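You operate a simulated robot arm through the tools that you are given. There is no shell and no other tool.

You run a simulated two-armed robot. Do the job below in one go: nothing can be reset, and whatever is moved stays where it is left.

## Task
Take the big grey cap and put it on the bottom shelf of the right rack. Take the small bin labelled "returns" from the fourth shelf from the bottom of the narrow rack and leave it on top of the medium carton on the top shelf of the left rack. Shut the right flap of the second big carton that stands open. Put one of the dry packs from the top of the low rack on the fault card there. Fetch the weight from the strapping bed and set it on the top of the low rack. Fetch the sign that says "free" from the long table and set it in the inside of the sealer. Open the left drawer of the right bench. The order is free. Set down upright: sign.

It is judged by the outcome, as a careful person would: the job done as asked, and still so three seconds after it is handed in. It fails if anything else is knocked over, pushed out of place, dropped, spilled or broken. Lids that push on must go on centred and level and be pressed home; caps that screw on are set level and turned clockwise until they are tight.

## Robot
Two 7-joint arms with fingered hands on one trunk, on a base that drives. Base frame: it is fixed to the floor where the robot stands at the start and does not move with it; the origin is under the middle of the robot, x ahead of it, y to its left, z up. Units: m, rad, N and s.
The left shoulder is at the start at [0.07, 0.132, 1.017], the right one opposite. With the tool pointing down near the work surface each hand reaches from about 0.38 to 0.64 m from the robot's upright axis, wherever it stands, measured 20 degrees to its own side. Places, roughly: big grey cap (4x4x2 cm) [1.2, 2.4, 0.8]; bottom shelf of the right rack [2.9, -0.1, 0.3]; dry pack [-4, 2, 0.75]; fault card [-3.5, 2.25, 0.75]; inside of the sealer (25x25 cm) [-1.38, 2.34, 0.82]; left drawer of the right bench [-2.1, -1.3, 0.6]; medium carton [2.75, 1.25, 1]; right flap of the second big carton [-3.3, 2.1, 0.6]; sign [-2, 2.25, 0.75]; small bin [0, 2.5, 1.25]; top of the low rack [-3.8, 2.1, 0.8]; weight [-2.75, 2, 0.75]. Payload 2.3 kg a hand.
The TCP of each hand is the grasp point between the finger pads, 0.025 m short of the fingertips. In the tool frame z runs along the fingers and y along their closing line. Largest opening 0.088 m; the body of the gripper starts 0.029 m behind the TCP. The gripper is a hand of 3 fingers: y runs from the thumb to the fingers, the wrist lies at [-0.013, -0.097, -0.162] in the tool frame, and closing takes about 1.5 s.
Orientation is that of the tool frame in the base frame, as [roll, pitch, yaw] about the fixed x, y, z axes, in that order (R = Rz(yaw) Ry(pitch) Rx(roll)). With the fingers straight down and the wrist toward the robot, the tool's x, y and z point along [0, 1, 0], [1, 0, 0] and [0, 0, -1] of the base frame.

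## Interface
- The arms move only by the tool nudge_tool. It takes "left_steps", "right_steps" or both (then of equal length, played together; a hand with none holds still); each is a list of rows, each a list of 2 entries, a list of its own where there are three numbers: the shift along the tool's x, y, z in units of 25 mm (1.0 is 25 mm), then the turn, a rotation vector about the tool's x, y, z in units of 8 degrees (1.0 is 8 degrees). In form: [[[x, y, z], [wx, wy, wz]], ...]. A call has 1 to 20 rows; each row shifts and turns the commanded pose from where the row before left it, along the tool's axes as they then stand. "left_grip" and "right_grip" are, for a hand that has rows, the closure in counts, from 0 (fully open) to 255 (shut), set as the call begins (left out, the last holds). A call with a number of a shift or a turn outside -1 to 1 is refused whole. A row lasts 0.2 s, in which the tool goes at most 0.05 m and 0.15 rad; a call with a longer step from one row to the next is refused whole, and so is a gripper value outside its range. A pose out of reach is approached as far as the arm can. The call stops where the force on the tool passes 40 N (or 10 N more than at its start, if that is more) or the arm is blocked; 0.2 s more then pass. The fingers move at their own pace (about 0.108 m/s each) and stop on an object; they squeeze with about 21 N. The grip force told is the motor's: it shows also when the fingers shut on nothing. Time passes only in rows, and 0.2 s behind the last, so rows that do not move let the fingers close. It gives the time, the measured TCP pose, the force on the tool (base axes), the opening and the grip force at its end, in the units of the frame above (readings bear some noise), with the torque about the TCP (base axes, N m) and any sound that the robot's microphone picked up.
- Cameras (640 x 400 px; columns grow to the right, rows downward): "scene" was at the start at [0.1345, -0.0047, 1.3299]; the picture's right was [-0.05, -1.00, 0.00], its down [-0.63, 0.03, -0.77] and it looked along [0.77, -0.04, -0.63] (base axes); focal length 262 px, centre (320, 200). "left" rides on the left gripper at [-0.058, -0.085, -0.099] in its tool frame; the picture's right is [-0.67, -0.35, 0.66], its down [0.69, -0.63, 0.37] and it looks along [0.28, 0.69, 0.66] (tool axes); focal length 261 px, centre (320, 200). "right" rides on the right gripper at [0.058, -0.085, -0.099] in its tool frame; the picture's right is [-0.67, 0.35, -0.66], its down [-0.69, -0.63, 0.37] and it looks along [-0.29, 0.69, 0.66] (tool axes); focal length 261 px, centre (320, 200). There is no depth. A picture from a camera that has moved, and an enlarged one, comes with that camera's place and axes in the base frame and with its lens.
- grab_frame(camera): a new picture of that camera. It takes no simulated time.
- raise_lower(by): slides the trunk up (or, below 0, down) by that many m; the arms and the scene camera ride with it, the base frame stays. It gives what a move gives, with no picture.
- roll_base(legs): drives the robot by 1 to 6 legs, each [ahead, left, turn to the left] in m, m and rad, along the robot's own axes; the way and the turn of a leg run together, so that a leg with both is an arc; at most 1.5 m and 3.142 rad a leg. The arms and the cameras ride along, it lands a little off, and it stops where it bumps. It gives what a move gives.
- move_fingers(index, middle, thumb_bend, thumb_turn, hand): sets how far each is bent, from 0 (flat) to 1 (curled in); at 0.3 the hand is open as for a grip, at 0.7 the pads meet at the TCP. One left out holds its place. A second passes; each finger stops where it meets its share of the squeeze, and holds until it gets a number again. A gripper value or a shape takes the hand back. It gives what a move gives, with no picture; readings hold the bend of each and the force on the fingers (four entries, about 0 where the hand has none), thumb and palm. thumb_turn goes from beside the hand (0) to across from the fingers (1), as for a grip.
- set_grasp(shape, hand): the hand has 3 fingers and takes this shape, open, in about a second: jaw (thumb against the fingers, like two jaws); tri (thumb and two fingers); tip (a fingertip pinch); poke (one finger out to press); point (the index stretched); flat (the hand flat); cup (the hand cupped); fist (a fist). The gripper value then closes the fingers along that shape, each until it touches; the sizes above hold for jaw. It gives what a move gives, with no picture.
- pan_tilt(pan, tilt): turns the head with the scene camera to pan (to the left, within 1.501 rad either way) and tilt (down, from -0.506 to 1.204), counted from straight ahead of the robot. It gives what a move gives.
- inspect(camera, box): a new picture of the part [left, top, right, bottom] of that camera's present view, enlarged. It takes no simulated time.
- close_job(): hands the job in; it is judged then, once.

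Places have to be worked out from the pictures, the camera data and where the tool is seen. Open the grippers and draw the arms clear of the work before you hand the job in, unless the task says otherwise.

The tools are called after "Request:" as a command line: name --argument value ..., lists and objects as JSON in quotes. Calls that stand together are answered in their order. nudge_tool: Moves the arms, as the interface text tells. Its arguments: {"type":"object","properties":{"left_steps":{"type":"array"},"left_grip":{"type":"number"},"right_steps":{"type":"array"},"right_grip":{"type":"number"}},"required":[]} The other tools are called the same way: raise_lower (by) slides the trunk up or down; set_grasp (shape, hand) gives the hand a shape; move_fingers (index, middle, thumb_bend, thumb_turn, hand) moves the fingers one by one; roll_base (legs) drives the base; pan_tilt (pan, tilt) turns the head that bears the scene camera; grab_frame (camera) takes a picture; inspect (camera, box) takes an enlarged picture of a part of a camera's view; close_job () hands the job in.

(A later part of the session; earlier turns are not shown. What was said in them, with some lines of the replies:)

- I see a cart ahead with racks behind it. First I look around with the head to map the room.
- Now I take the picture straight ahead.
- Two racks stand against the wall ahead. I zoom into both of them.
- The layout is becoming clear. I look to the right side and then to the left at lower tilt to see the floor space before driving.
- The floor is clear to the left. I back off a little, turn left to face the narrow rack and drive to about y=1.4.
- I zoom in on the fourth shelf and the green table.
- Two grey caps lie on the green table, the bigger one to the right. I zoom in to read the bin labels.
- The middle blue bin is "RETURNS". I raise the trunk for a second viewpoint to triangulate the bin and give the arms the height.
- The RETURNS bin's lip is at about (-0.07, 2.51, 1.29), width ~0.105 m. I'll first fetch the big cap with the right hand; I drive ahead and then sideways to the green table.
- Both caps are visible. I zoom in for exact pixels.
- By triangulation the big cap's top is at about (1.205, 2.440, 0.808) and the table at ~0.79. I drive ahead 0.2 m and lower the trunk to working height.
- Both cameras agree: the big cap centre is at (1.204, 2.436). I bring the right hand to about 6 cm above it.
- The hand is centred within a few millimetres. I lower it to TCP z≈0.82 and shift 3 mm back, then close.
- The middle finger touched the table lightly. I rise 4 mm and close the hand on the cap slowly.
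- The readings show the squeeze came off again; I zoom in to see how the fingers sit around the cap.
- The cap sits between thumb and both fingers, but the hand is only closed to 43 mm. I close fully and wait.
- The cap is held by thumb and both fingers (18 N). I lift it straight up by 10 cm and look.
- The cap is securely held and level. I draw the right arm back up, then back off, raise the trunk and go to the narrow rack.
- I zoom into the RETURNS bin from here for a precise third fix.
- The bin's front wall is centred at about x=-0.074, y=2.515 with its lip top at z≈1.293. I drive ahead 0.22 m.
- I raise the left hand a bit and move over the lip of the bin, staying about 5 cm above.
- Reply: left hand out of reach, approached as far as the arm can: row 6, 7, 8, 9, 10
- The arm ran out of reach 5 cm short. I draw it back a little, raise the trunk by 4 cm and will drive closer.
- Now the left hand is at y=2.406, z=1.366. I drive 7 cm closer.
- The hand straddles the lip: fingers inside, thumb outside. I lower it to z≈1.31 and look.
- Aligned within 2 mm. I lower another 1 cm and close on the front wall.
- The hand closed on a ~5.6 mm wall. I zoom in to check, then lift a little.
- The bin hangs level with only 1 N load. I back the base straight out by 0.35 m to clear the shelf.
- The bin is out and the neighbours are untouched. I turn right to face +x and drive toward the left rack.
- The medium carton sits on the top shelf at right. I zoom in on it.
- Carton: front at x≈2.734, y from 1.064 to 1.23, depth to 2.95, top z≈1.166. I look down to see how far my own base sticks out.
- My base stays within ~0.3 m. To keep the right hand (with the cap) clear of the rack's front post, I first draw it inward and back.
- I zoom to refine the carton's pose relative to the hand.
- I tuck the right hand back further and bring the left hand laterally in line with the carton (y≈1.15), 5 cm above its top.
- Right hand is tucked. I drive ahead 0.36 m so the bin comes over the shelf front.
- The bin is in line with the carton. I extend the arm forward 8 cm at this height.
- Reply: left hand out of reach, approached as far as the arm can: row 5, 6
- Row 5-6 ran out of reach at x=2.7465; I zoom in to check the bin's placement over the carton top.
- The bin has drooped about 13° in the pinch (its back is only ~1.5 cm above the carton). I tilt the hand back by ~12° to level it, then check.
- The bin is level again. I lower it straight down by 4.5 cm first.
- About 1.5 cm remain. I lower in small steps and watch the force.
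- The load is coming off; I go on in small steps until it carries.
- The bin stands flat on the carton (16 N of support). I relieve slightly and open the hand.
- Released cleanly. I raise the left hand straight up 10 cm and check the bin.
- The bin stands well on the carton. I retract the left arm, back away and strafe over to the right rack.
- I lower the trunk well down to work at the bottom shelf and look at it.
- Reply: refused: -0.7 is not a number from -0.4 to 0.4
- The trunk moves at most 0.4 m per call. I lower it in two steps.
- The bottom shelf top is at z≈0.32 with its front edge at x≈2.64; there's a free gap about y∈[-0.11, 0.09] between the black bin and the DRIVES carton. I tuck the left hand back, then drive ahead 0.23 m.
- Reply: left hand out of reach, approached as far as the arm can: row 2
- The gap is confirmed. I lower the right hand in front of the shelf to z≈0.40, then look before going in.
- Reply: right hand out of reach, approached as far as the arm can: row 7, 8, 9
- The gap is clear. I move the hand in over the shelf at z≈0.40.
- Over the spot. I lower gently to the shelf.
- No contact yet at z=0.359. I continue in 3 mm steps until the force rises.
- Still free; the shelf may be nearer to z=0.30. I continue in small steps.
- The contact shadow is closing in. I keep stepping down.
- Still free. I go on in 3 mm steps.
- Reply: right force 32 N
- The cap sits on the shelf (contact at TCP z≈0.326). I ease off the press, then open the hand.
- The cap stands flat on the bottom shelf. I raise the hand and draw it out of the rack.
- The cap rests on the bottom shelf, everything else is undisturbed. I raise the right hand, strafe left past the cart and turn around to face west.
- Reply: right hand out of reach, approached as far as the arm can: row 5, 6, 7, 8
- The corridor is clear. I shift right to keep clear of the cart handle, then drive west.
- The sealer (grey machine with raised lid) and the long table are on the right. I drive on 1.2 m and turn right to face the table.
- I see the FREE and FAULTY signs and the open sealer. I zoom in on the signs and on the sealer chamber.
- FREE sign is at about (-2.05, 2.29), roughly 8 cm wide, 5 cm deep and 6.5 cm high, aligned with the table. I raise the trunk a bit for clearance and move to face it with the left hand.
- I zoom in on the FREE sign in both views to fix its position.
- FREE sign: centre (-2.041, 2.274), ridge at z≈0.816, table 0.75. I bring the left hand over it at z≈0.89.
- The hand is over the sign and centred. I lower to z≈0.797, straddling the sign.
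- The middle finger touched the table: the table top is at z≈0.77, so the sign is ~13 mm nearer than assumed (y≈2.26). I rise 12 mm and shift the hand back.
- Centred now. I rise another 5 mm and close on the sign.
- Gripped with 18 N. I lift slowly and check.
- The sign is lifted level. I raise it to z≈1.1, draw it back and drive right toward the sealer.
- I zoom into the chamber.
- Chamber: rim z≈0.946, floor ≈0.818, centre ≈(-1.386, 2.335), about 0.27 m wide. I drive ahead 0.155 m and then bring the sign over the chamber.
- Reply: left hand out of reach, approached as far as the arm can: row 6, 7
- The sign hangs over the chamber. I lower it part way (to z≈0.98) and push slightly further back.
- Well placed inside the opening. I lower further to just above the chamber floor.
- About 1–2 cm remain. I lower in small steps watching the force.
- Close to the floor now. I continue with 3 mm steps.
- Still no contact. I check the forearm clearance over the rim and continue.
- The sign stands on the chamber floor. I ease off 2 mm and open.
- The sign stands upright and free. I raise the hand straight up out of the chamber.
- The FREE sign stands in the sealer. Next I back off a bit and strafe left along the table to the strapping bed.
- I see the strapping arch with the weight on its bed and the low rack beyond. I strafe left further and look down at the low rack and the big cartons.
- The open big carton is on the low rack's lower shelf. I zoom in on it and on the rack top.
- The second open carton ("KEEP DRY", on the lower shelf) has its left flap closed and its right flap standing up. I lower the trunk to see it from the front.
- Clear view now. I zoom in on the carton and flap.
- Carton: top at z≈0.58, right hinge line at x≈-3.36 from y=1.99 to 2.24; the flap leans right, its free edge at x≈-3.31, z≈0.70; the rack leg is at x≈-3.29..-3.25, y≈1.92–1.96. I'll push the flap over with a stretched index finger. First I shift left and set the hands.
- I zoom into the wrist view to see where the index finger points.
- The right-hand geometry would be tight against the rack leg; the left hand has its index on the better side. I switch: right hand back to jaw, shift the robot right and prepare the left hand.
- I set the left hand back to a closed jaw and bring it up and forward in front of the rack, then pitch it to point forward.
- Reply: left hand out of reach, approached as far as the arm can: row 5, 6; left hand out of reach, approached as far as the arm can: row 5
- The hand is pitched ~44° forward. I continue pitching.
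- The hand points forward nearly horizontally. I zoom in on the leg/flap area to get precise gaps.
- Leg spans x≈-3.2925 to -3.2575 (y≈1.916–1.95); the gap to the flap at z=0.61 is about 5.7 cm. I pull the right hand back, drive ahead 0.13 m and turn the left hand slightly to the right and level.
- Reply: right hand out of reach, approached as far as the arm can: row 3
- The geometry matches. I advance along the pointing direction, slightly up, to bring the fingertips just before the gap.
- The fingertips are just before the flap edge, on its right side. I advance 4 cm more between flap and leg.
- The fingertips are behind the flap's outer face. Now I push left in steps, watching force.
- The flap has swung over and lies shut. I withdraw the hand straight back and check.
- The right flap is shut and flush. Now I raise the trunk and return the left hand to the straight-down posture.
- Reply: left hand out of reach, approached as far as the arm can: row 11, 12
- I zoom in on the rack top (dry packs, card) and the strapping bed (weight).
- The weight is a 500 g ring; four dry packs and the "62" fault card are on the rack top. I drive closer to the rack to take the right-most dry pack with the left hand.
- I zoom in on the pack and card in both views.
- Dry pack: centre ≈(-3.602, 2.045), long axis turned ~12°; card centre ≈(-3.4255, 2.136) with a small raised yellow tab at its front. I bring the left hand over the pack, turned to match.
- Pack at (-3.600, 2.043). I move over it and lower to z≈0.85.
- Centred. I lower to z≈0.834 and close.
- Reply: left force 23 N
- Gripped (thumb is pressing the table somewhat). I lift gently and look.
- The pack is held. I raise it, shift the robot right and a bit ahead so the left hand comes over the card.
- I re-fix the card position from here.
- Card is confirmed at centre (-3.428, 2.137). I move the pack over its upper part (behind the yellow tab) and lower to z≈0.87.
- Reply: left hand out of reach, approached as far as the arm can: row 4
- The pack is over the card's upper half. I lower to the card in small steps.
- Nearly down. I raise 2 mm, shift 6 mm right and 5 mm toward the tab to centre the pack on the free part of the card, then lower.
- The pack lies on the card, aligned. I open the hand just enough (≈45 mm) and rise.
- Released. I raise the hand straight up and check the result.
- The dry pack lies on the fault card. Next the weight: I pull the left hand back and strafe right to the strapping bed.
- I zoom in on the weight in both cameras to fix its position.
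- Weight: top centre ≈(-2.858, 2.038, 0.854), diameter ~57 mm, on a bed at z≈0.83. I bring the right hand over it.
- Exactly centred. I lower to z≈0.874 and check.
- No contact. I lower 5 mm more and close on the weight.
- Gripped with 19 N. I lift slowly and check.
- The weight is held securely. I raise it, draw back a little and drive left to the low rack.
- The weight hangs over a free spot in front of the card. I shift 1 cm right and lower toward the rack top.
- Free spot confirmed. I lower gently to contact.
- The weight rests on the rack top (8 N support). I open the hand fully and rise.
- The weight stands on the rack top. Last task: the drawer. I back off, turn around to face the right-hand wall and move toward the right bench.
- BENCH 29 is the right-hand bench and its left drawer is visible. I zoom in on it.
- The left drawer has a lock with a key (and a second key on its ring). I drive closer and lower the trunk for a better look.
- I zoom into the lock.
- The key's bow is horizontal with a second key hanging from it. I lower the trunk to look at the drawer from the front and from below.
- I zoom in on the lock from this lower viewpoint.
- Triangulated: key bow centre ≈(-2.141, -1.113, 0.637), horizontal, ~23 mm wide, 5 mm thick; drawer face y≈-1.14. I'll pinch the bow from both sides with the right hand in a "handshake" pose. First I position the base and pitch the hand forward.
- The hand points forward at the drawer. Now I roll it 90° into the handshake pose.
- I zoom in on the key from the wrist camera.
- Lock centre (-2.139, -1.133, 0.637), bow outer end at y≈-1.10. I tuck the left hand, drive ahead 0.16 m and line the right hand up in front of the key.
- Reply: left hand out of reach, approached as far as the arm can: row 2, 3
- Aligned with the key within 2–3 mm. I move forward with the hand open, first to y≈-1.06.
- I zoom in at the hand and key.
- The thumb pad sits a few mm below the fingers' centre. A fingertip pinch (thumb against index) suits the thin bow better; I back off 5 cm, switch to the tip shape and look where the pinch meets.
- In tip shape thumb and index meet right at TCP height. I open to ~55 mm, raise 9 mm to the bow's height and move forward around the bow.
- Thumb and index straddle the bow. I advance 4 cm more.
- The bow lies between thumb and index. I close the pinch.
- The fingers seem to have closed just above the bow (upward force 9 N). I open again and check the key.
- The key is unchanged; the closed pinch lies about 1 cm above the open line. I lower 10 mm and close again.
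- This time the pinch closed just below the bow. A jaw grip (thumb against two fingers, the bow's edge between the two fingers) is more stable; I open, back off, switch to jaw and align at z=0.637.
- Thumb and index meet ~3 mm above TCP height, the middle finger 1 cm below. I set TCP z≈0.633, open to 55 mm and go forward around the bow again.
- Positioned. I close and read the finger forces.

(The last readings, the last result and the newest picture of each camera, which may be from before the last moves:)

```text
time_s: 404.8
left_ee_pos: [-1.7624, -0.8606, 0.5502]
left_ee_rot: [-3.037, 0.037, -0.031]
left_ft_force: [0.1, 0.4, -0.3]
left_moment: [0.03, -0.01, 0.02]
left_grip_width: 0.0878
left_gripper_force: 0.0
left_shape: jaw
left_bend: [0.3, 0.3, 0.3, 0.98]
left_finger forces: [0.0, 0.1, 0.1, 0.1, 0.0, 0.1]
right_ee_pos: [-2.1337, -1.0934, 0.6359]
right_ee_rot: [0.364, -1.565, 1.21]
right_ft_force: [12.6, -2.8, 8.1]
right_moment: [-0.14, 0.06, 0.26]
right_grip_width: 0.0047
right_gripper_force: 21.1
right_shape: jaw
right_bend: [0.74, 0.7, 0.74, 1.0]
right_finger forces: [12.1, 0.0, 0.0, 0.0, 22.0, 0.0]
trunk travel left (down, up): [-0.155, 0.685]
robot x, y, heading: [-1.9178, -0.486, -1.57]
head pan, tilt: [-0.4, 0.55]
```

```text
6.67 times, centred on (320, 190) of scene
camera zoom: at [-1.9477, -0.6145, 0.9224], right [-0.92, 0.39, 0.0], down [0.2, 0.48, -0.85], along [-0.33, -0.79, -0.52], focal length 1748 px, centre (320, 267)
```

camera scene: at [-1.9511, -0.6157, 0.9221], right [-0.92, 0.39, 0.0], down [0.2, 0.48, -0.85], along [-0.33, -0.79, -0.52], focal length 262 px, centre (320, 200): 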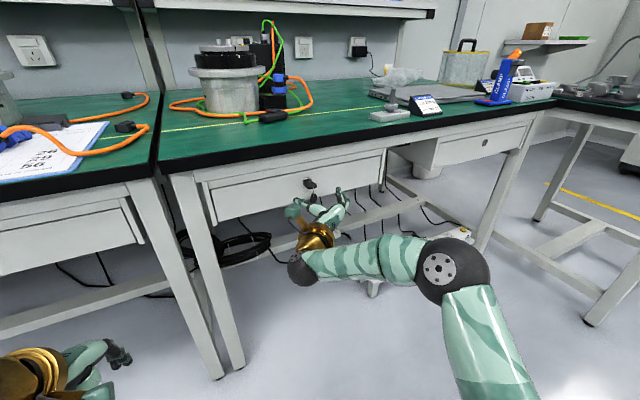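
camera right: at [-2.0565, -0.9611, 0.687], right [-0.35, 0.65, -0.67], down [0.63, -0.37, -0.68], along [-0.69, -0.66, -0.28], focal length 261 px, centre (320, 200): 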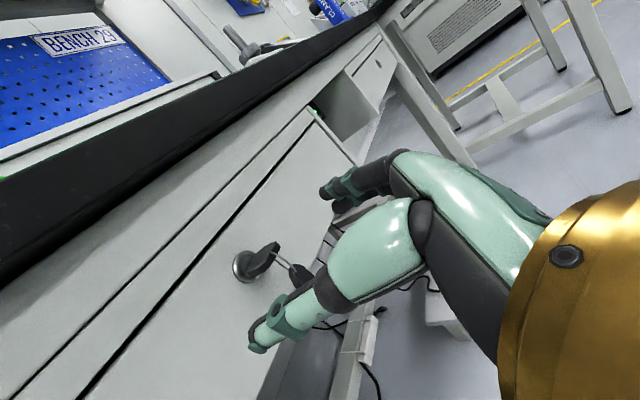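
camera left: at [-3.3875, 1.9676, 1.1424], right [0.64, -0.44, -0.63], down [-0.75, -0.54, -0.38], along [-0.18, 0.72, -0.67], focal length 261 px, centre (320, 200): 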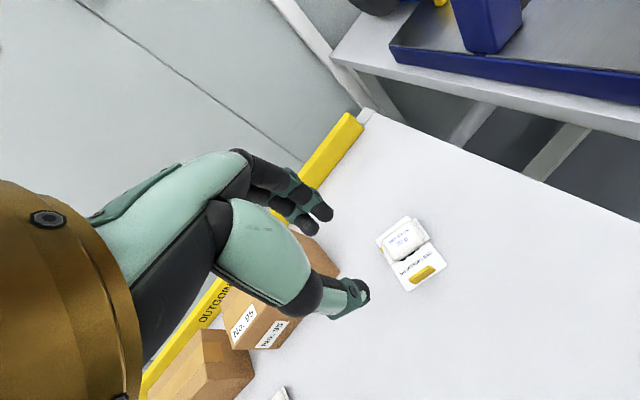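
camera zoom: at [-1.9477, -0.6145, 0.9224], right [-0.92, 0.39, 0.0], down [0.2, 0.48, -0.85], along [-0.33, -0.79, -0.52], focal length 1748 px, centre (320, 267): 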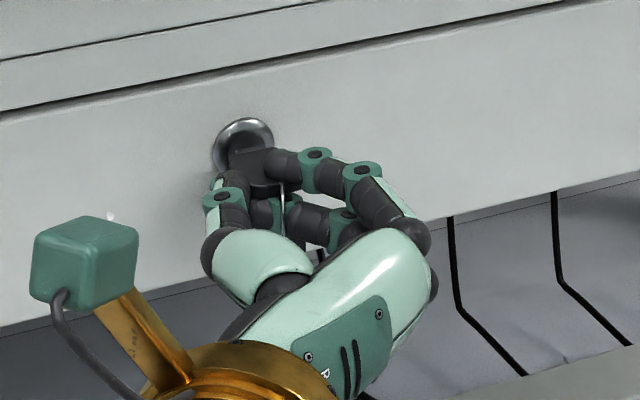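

Index and thumb now hold the bow (12 N / 22 N) with the middle finger under it. I pull straight back gently by 2 cm.

Request:
nudge_tool --right_steps '[[[0, 0, -0.2], [0, 0, 0]], [[0, 0, -0.2], [0, 0, 0]], [[0, 0, -0.2], [0, 0, 0]], [[0, 0, -0.2], [0, 0, 0]], [[0, 0, 0], [0, 0, 0]]]' --right_grip 255

Request:
inspect --camera "scene" --box '[260, 140, 400, 240]'

Request:
inspect --camera "right" --box '[240, 150, 380, 290]'

```text
time_s: 405.9
left_ee_pos: [-1.7635, -0.8608, 0.5501]
left_ee_rot: [-3.038, 0.036, -0.032]
left_ft_force: [0.2, 0.7, 0.0]
left_moment: [-0.05, -0.02, 0.0]
left_grip_width: 0.088
left_gripper_force: 0.1
left_shape: jaw
left_bend: [0.3, 0.3, 0.3, 0.98]
left_finger forces: [0.1, 0.0, 0.1, 0.0, 0.1, 0.0]
right_ee_pos: [-2.1366, -1.0725, 0.6351]
right_ee_rot: [0.25, -1.565, 1.321]
right_ft_force: [15.1, -0.4, 8.2]
right_moment: [-0.11, 0.11, 0.34]
right_grip_width: 0.0046
right_gripper_force: 21.3
right_shape: jaw
right_bend: [0.74, 0.7, 0.74, 1.0]
right_finger forces: [12.2, 0.1, 0.0, 0.0, 24.0, 0.0]
trunk travel left (down, up): [-0.155, 0.685]
robot x, y, heading: [-1.9172, -0.4834, -1.574]
head pan, tilt: [-0.4, 0.55]
```

```text
4.00 times, centred on (330, 190) of scene
camera zoom: at [-1.9474, -0.6137, 0.9224], right [-0.92, 0.39, 0.0], down [0.2, 0.48, -0.85], along [-0.33, -0.79, -0.52], focal length 1049 px, centre (280, 240)
```

zoom: 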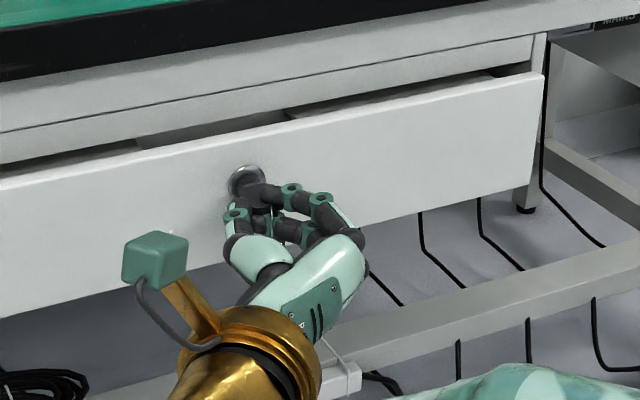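

```text
2.86 times, centred on (310, 220) of right
camera zoom: at [-2.0514, -0.9727, 0.6929], right [-0.35, 0.65, -0.67], down [0.63, -0.37, -0.68], along [-0.69, -0.66, -0.28], focal length 745 px, centre (349, 143)
```

zoom: 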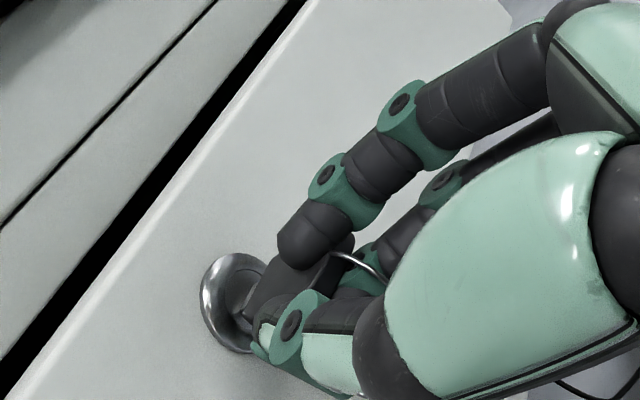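

The drawer slides open without being locked. I keep pulling with the arm another 9 cm.

Request:
nudge_tool --right_steps '[[[0, 0, -0.4], [0, 0, 0]], [[0, 0, -0.4], [0, 0, 0]], [[0, 0, -0.4], [0, 0, 0]], [[0, 0, -0.4], [0, 0, 0]], [[0, 0, -0.4], [0, 0, 0]], [[0, 0, -0.4], [0, 0, 0]], [[0, 0, -0.4], [0, 0, 0]], [[0, 0, -0.4], [0, 0, 0]], [[0, 0, -0.4], [0, 0, 0]], [[0, 0, 0], [0, 0, 0]]]' --right_grip 255

Request:
inspect --camera "scene" --box '[200, 120, 420, 280]'

```text
time_s: 408.1
left_ee_pos: [-1.765, -0.8611, 0.5501]
left_ee_rot: [-3.038, 0.035, -0.031]
left_ft_force: [0.7, 0.5, 0.6]
left_moment: [0.0, -0.02, 0.0]
left_grip_width: 0.0877
left_gripper_force: 0.1
left_shape: jaw
left_bend: [0.3, 0.3, 0.3, 0.98]
left_finger forces: [0.0, 0.0, 0.0, 0.0, 0.0, 0.0]
right_ee_pos: [-2.1378, -0.9801, 0.6344]
right_ee_rot: [-0.022, -1.562, 1.593]
right_ft_force: [2.6, 0.6, 13.2]
right_moment: [-0.31, 0.13, 0.07]
right_grip_width: 0.0041
right_gripper_force: 20.6
right_shape: jaw
right_bend: [0.74, 0.7, 0.75, 1.0]
right_finger forces: [17.3, 0.1, 0.0, 0.0, 15.3, 0.0]
trunk travel left (down, up): [-0.155, 0.685]
robot x, y, heading: [-1.9131, -0.481, -1.571]
head pan, tilt: [-0.4, 0.55]
```

```text
2.50 times, centred on (310, 200) of scene
camera zoom: at [-1.9492, -0.6128, 0.9226], right [-0.92, 0.39, 0.0], down [0.2, 0.48, -0.85], along [-0.33, -0.79, -0.52], focal length 656 px, centre (345, 200)
```

zoom: 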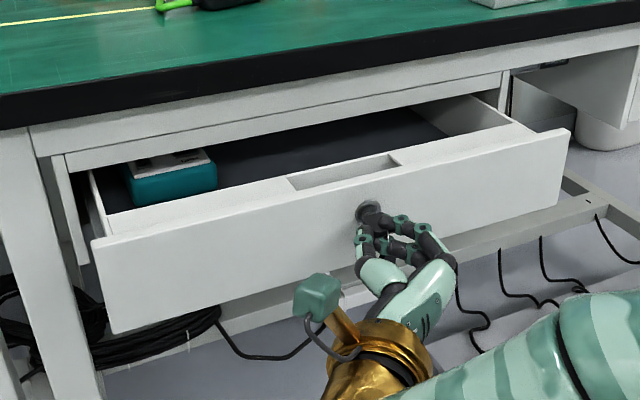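

The drawer is 11 cm open. I drive the base back 0.16 m to open it further.

Request:
roll_base --legs '[[-0.16, 0, 0]]'

Request:
grab_frame --camera "scene"

Request:
grab_frame --camera "right"

```text
time_s: 409.6
left_ee_pos: [-1.765, -0.7013, 0.5513]
left_ee_rot: [-3.039, 0.033, -0.03]
left_ft_force: [0.6, 0.1, -0.5]
left_moment: [0.01, 0.0, 0.02]
left_grip_width: 0.0876
left_gripper_force: 0.0
left_shape: jaw
left_bend: [0.3, 0.3, 0.3, 0.98]
left_finger forces: [0.0, 0.0, 0.0, 0.0, 0.0, 0.1]
right_ee_pos: [-2.1377, -0.8218, 0.6347]
right_ee_rot: [-0.336, -1.565, 1.906]
right_ft_force: [0.5, 1.1, 11.6]
right_moment: [-0.25, 0.21, -0.03]
right_grip_width: 0.0041
right_gripper_force: 20.5
right_shape: jaw
right_bend: [0.74, 0.7, 0.78, 1.0]
right_finger forces: [16.9, 0.2, 0.1, 0.1, 12.0, 0.0]
trunk travel left (down, up): [-0.155, 0.685]
robot x, y, heading: [-1.9172, -0.3232, -1.574]
head pan, tilt: [-0.4, 0.55]
```

```text
taken
camera scene: at [-1.95, -0.4543, 0.9225], right [-0.92, 0.39, 0.0], down [0.2, 0.48, -0.85], along [-0.33, -0.79, -0.52], focal length 262 px, centre (320, 200)
```

scene: 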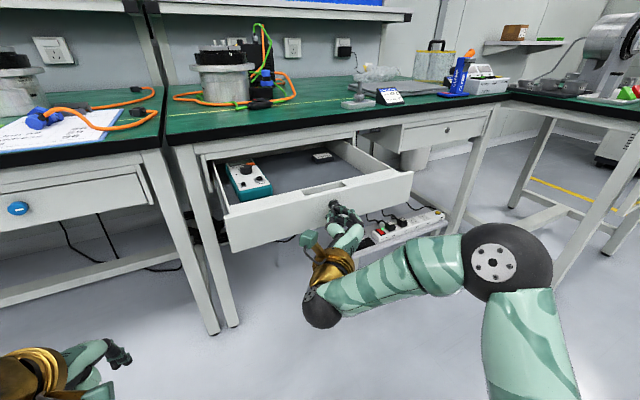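

```text
taken
camera right: at [-2.0532, -0.7231, 0.6917], right [-0.35, 0.65, -0.67], down [0.63, -0.37, -0.68], along [-0.69, -0.66, -0.28], focal length 261 px, centre (320, 200)
```

right: 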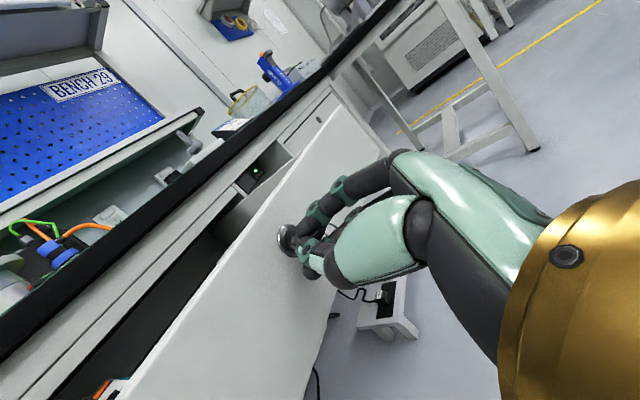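

The drawer is open by about 27 cm. I try a little further with the arm to see whether the stop is near.

Request:
nudge_tool --right_steps '[[[0, 0, -0.3], [0, 0, 0]], [[0, 0, -0.3], [0, 0, 0]], [[0, 0, 0], [0, 0, 0]]]' --right_grip 255

Request:
inspect --camera "scene" --box '[160, 110, 460, 290]'

```text
time_s: 410.4
left_ee_pos: [-1.765, -0.7029, 0.5505]
left_ee_rot: [-3.037, 0.033, -0.033]
left_ft_force: [0.0, 0.9, 1.2]
left_moment: [0.01, 0.01, 0.02]
left_grip_width: 0.0878
left_gripper_force: 0.1
left_shape: jaw
left_bend: [0.3, 0.3, 0.3, 0.98]
left_finger forces: [0.0, 0.0, 0.1, 0.0, 0.0, 0.1]
right_ee_pos: [-2.1373, -0.8079, 0.6349]
right_ee_rot: [-0.198, -1.562, 1.77]
right_ft_force: [0.4, -1.8, 13.5]
right_moment: [-0.19, 0.19, -0.04]
right_grip_width: 0.004
right_gripper_force: 21.0
right_shape: jaw
right_bend: [0.74, 0.7, 0.78, 1.0]
right_finger forces: [17.8, 0.2, 0.0, 0.1, 10.9, 0.0]
trunk travel left (down, up): [-0.155, 0.685]
robot x, y, heading: [-1.9148, -0.3221, -1.57]
head pan, tilt: [-0.4, 0.55]
```

```text
2.13 times, centred on (310, 200) of scene
camera zoom: at [-1.95, -0.4546, 0.9225], right [-0.92, 0.39, 0.0], down [0.2, 0.48, -0.85], along [-0.33, -0.79, -0.52], focal length 559 px, centre (341, 200)
```

zoom: 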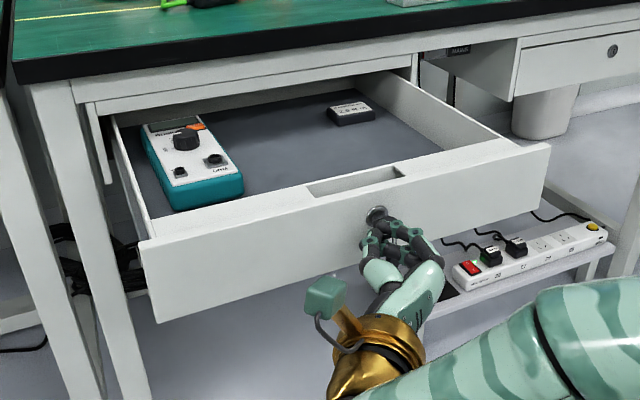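

The drawer stands ~28 cm open with its contents in place. I release the key and back the hand away.

Request:
nudge_tool --right_steps '[[[0.08, 0, 0], [0, 0, 0]], [[0, 0, 0], [0, 0, 0]], [[0, 0, 0], [0, 0, 0]], [[0, 0, 0], [0, 0, 0]], [[0, 0, 0], [0, 0, 0]]]' --right_grip 0

Request:
inspect --camera "scene" --box '[280, 180, 400, 280]'

```text
time_s: 411.6
left_ee_pos: [-1.7644, -0.7038, 0.5505]
left_ee_rot: [-3.034, 0.032, -0.031]
left_ft_force: [-0.8, 0.1, -0.7]
left_moment: [0.02, 0.02, -0.02]
left_grip_width: 0.0878
left_gripper_force: 0.0
left_shape: jaw
left_bend: [0.3, 0.3, 0.3, 0.98]
left_finger forces: [0.0, 0.0, 0.0, 0.0, 0.0, 0.0]
right_ee_pos: [-2.1381, -0.81, 0.6327]
right_ee_rot: [-0.358, -1.568, 1.929]
right_ft_force: [-0.3, -0.4, -0.5]
right_moment: [-0.02, 0.0, 0.0]
right_grip_width: 0.0878
right_gripper_force: 0.1
right_shape: jaw
right_bend: [0.3, 0.3, 0.3, 0.98]
right_finger forces: [0.0, 0.0, 0.1, 0.0, 0.0, 0.0]
trunk travel left (down, up): [-0.155, 0.685]
robot x, y, heading: [-1.9185, -0.326, -1.57]
head pan, tilt: [-0.4, 0.55]
```

```text
4.00 times, centred on (340, 230) of scene
camera zoom: at [-1.951, -0.4568, 0.922], right [-0.92, 0.39, 0.0], down [0.2, 0.48, -0.85], along [-0.33, -0.79, -0.52], focal length 1049 px, centre (240, 80)
```

zoom: 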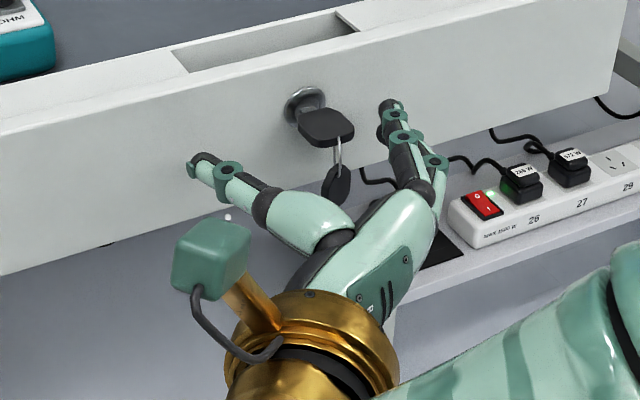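

Released cleanly. I back the base away straight, then look at the drawer once more.

Request:
roll_base --legs '[[-0.3, 0, 0]]'

Request:
raise_lower --by 0.3

Request:
pan_tilt --pan -0.25 --tilt 0.55

Request:
grab_frame --camera "scene"

```text
time_s: 413.6
left_ee_pos: [-1.7631, -0.4061, 0.5494]
left_ee_rot: [-3.036, 0.034, -0.029]
left_ft_force: [0.4, -0.1, -0.4]
left_moment: [0.0, -0.02, 0.0]
left_grip_width: 0.0875
left_gripper_force: 0.1
left_shape: jaw
left_bend: [0.3, 0.3, 0.3, 0.98]
left_finger forces: [0.0, 0.0, 0.0, 0.1, 0.0, 0.1]
right_ee_pos: [-2.1375, -0.5143, 0.6351]
right_ee_rot: [-0.363, -1.568, 1.936]
right_ft_force: [-0.2, 1.2, -0.2]
right_moment: [0.01, -0.03, -0.01]
right_grip_width: 0.0874
right_gripper_force: 0.0
right_shape: jaw
right_bend: [0.3, 0.3, 0.3, 0.98]
right_finger forces: [0.0, 0.1, 0.0, 0.1, 0.0, 0.1]
trunk travel left (down, up): [-0.155, 0.685]
robot x, y, heading: [-1.9129, -0.0246, -1.569]
head pan, tilt: [-0.4, 0.55]
```

```text
time_s: 416.6
left_ee_pos: [-1.7636, -0.4059, 0.8501]
left_ee_rot: [-3.034, 0.034, -0.028]
left_ft_force: [-0.3, 0.1, 0.6]
left_moment: [0.03, -0.05, 0.05]
left_grip_width: 0.0878
left_gripper_force: 0.0
left_shape: jaw
left_bend: [0.3, 0.3, 0.3, 0.98]
left_finger forces: [0.0, 0.0, 0.0, 0.1, 0.0, 0.0]
right_ee_pos: [-2.1365, -0.5147, 0.9335]
right_ee_rot: [-0.666, -1.567, 2.241]
right_ft_force: [-0.6, 0.1, -0.1]
right_moment: [-0.02, -0.01, -0.01]
right_grip_width: 0.0877
right_gripper_force: 0.1
right_shape: jaw
right_bend: [0.3, 0.3, 0.3, 0.98]
right_finger forces: [0.0, 0.0, 0.0, 0.1, 0.0, 0.0]
trunk travel left (down, up): [-0.455, 0.385]
robot x, y, heading: [-1.9143, -0.0254, -1.561]
head pan, tilt: [-0.4, 0.55]
```

```text
time_s: 417.3
left_ee_pos: [-1.7649, -0.4055, 0.8501]
left_ee_rot: [-3.035, 0.034, -0.03]
left_ft_force: [0.6, 0.0, 1.4]
left_moment: [0.0, 0.0, 0.04]
left_grip_width: 0.0877
left_gripper_force: 0.1
left_shape: jaw
left_bend: [0.3, 0.3, 0.3, 0.98]
left_finger forces: [0.0, 0.1, 0.1, 0.0, 0.0, 0.0]
right_ee_pos: [-2.1375, -0.5136, 0.9343]
right_ee_rot: [-0.318, -1.566, 1.891]
right_ft_force: [0.7, 0.6, 0.6]
right_moment: [-0.02, -0.05, -0.01]
right_grip_width: 0.0878
right_gripper_force: 0.0
right_shape: jaw
right_bend: [0.3, 0.3, 0.3, 0.98]
right_finger forces: [0.0, 0.1, 0.1, 0.1, 0.0, 0.1]
trunk travel left (down, up): [-0.455, 0.385]
robot x, y, heading: [-1.912, -0.0268, -1.57]
head pan, tilt: [-0.25, 0.55]
```

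```text
taken
camera scene: at [-1.9384, -0.1643, 1.222], right [-0.97, 0.24, 0.0], down [0.13, 0.51, -0.85], along [-0.21, -0.83, -0.52], focal length 262 px, centre (320, 200)
```

scene: 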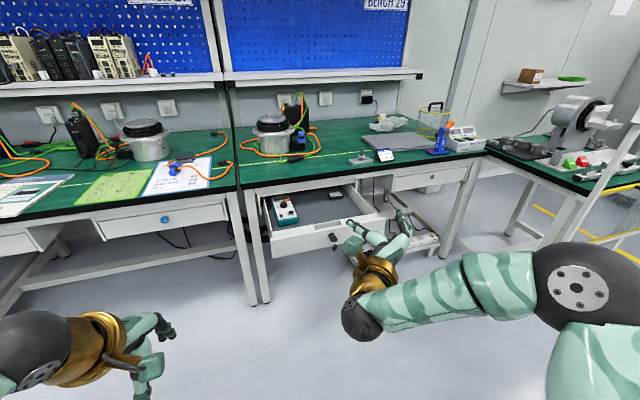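

The drawer is open and nothing else moved. I back off further and turn round for a last look at the work along the other wall.

Request:
roll_base --legs '[[-0.4, 0, 0], [0, 0, 3.1]]'

Request:
pan_tilt --pan 0.0 --tilt 0.3

Request:
grab_frame --camera "scene"

Request:
inspect --camera "scene" --box '[330, 140, 530, 265]'

Request:
pan_tilt --pan 0.8 --tilt 0.3

Request:
grab_frame --camera "scene"

Request:
inspect --camera "scene" --box '[200, 120, 440, 270]'

```text
time_s: 427.0
left_ee_pos: [-2.0496, 0.7563, 0.85]
left_ee_rot: [-3.036, 0.032, 3.069]
left_ft_force: [1.0, 0.4, -0.4]
left_moment: [-0.04, 0.0, 0.01]
left_grip_width: 0.0875
left_gripper_force: 0.1
left_shape: jaw
left_bend: [0.3, 0.3, 0.3, 0.98]
left_finger forces: [0.0, 0.0, 0.0, 0.0, 0.0, 0.1]
right_ee_pos: [-1.6724, 0.8459, 0.9341]
right_ee_rot: [-0.603, -1.567, -1.01]
right_ft_force: [0.0, 0.7, -0.6]
right_moment: [0.0, -0.01, 0.01]
right_grip_width: 0.0875
right_gripper_force: 0.1
right_shape: jaw
right_bend: [0.3, 0.3, 0.3, 0.98]
right_finger forces: [0.1, 0.1, 0.1, 0.0, 0.0, 0.0]
trunk travel left (down, up): [-0.455, 0.385]
robot x, y, heading: [-1.9163, 0.375, 1.529]
head pan, tilt: [-0.25, 0.55]
```

```text
time_s: 427.8
left_ee_pos: [-2.0507, 0.7566, 0.8498]
left_ee_rot: [-3.035, 0.034, 3.069]
left_ft_force: [0.4, 0.4, -0.1]
left_moment: [0.0, 0.03, -0.01]
left_grip_width: 0.0879
left_gripper_force: 0.0
left_shape: jaw
left_bend: [0.3, 0.3, 0.3, 0.98]
left_finger forces: [0.1, 0.1, 0.0, 0.1, 0.0, 0.0]
right_ee_pos: [-1.673, 0.8471, 0.9338]
right_ee_rot: [-0.379, -1.569, -1.234]
right_ft_force: [0.4, -0.3, 0.1]
right_moment: [-0.04, 0.01, 0.02]
right_grip_width: 0.0874
right_gripper_force: 0.0
right_shape: jaw
right_bend: [0.3, 0.3, 0.3, 0.98]
right_finger forces: [0.0, 0.0, 0.0, 0.1, 0.0, 0.1]
trunk travel left (down, up): [-0.455, 0.385]
robot x, y, heading: [-1.9151, 0.3693, 1.527]
head pan, tilt: [0.0, 0.3]
```

```text
taken
camera scene: at [-1.9117, 0.5144, 1.2449], right [1.0, -0.04, 0.0], down [-0.01, -0.3, -0.95], along [0.04, 0.95, -0.3], focal length 262 px, centre (320, 200)
```

scene: 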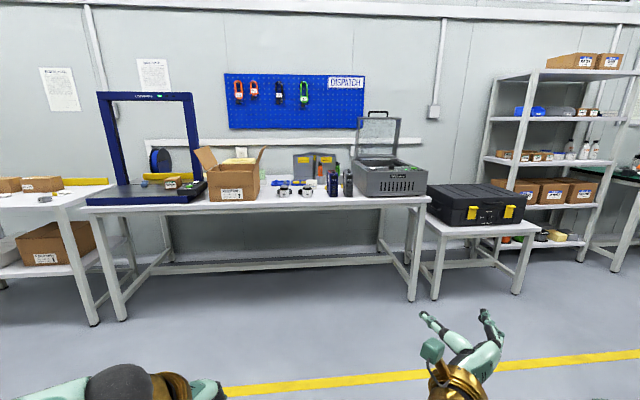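

```text
3.20 times, centred on (430, 202) of scene
camera zoom: at [-1.9117, 0.5144, 1.2449], right [1.0, -0.04, 0.0], down [-0.01, -0.3, -0.95], along [0.04, 0.95, -0.3], focal length 839 px, centre (-32, 192)
```

zoom: 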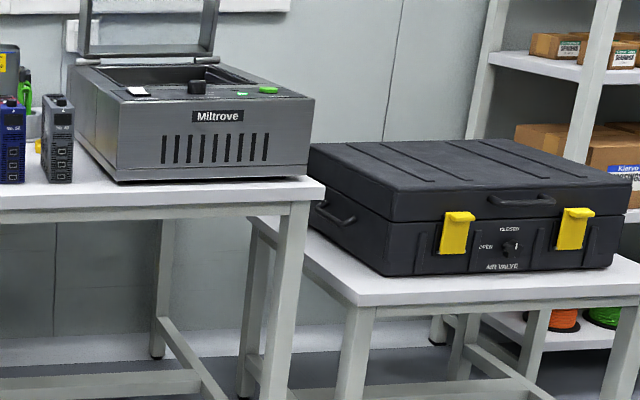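

```text
time_s: 428.9
left_ee_pos: [-2.051, 0.7562, 0.8496]
left_ee_rot: [-3.034, 0.033, 3.068]
left_ft_force: [-0.1, -0.1, 1.1]
left_moment: [0.02, -0.01, 0.02]
left_grip_width: 0.0877
left_gripper_force: 0.0
left_shape: jaw
left_bend: [0.3, 0.3, 0.3, 0.98]
left_finger forces: [0.1, 0.1, 0.1, 0.0, 0.0, 0.1]
right_ee_pos: [-1.6714, 0.8466, 0.9339]
right_ee_rot: [-0.702, -1.566, -0.91]
right_ft_force: [0.4, -0.7, 0.3]
right_moment: [0.01, 0.03, -0.02]
right_grip_width: 0.0877
right_gripper_force: 0.1
right_shape: jaw
right_bend: [0.3, 0.3, 0.3, 0.98]
right_finger forces: [0.1, 0.0, 0.0, 0.1, 0.0, 0.0]
trunk travel left (down, up): [-0.455, 0.385]
robot x, y, heading: [-1.9145, 0.3716, 1.529]
head pan, tilt: [0.799, 0.3]
```

```text
taken
camera scene: at [-1.9798, 0.4892, 1.245], right [0.73, 0.69, 0.0], down [0.2, -0.22, -0.96], along [-0.65, 0.7, -0.3], focal length 262 px, centre (320, 200)
```

scene: 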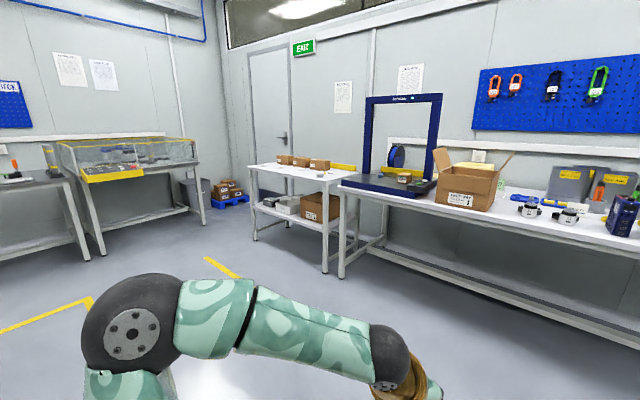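

```text
2.67 times, centred on (320, 195) of scene
camera zoom: at [-1.9798, 0.4892, 1.245], right [0.73, 0.69, 0.0], down [0.2, -0.22, -0.96], along [-0.65, 0.7, -0.3], focal length 699 px, centre (320, 213)
```

zoom: 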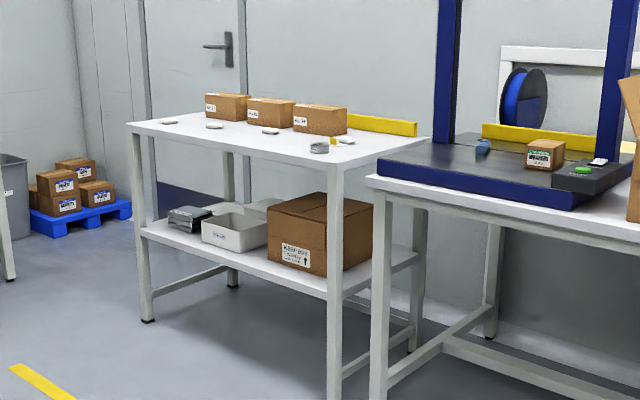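

Everything stands as it should: flap shut, weight and dry pack on the low rack, sign in the sealer, drawer open, bin and cap placed earlier. Both hands are open and clear of the work, so I hand the job in.

Request:
close_job

```text
The job is handed in.
```

I did all seven parts of the job and handed it in. At hand-in both hands were open and clear of the work.

| Part | What I did |
|---|---|
| Big grey cap | It stands flat on the bottom shelf of the right rack, between the black bin and the "DRIVES" carton. |
| "Returns" bin | It stands on the medium "LAMP PARTS" carton on the top shelf of the left rack. |
| Right flap | I shut it on the second open carton, the one on the lower shelf of the low rack. It lies flush. |
| Dry pack | It lies on the upper part of the fault card on the low rack, behind the yellow tab. One end may overhang the card's side edge by a few millimetres. |
| 500 g weight | It stands on the top of the low rack, in front of the card. |
| "Free" sign | It stands upright on the floor of the sealer chamber. |
| Left drawer of the right bench (bench 29) | I pulled it open about 28 cm by its key. I did not pull it to the stop. |

I saw nothing else move or fall. Just before handing in I checked the low rack and the drawer again. I last saw the sign inside the chamber when I set it there. I looked at the cap and the bin right after placing them and did not go back to them.
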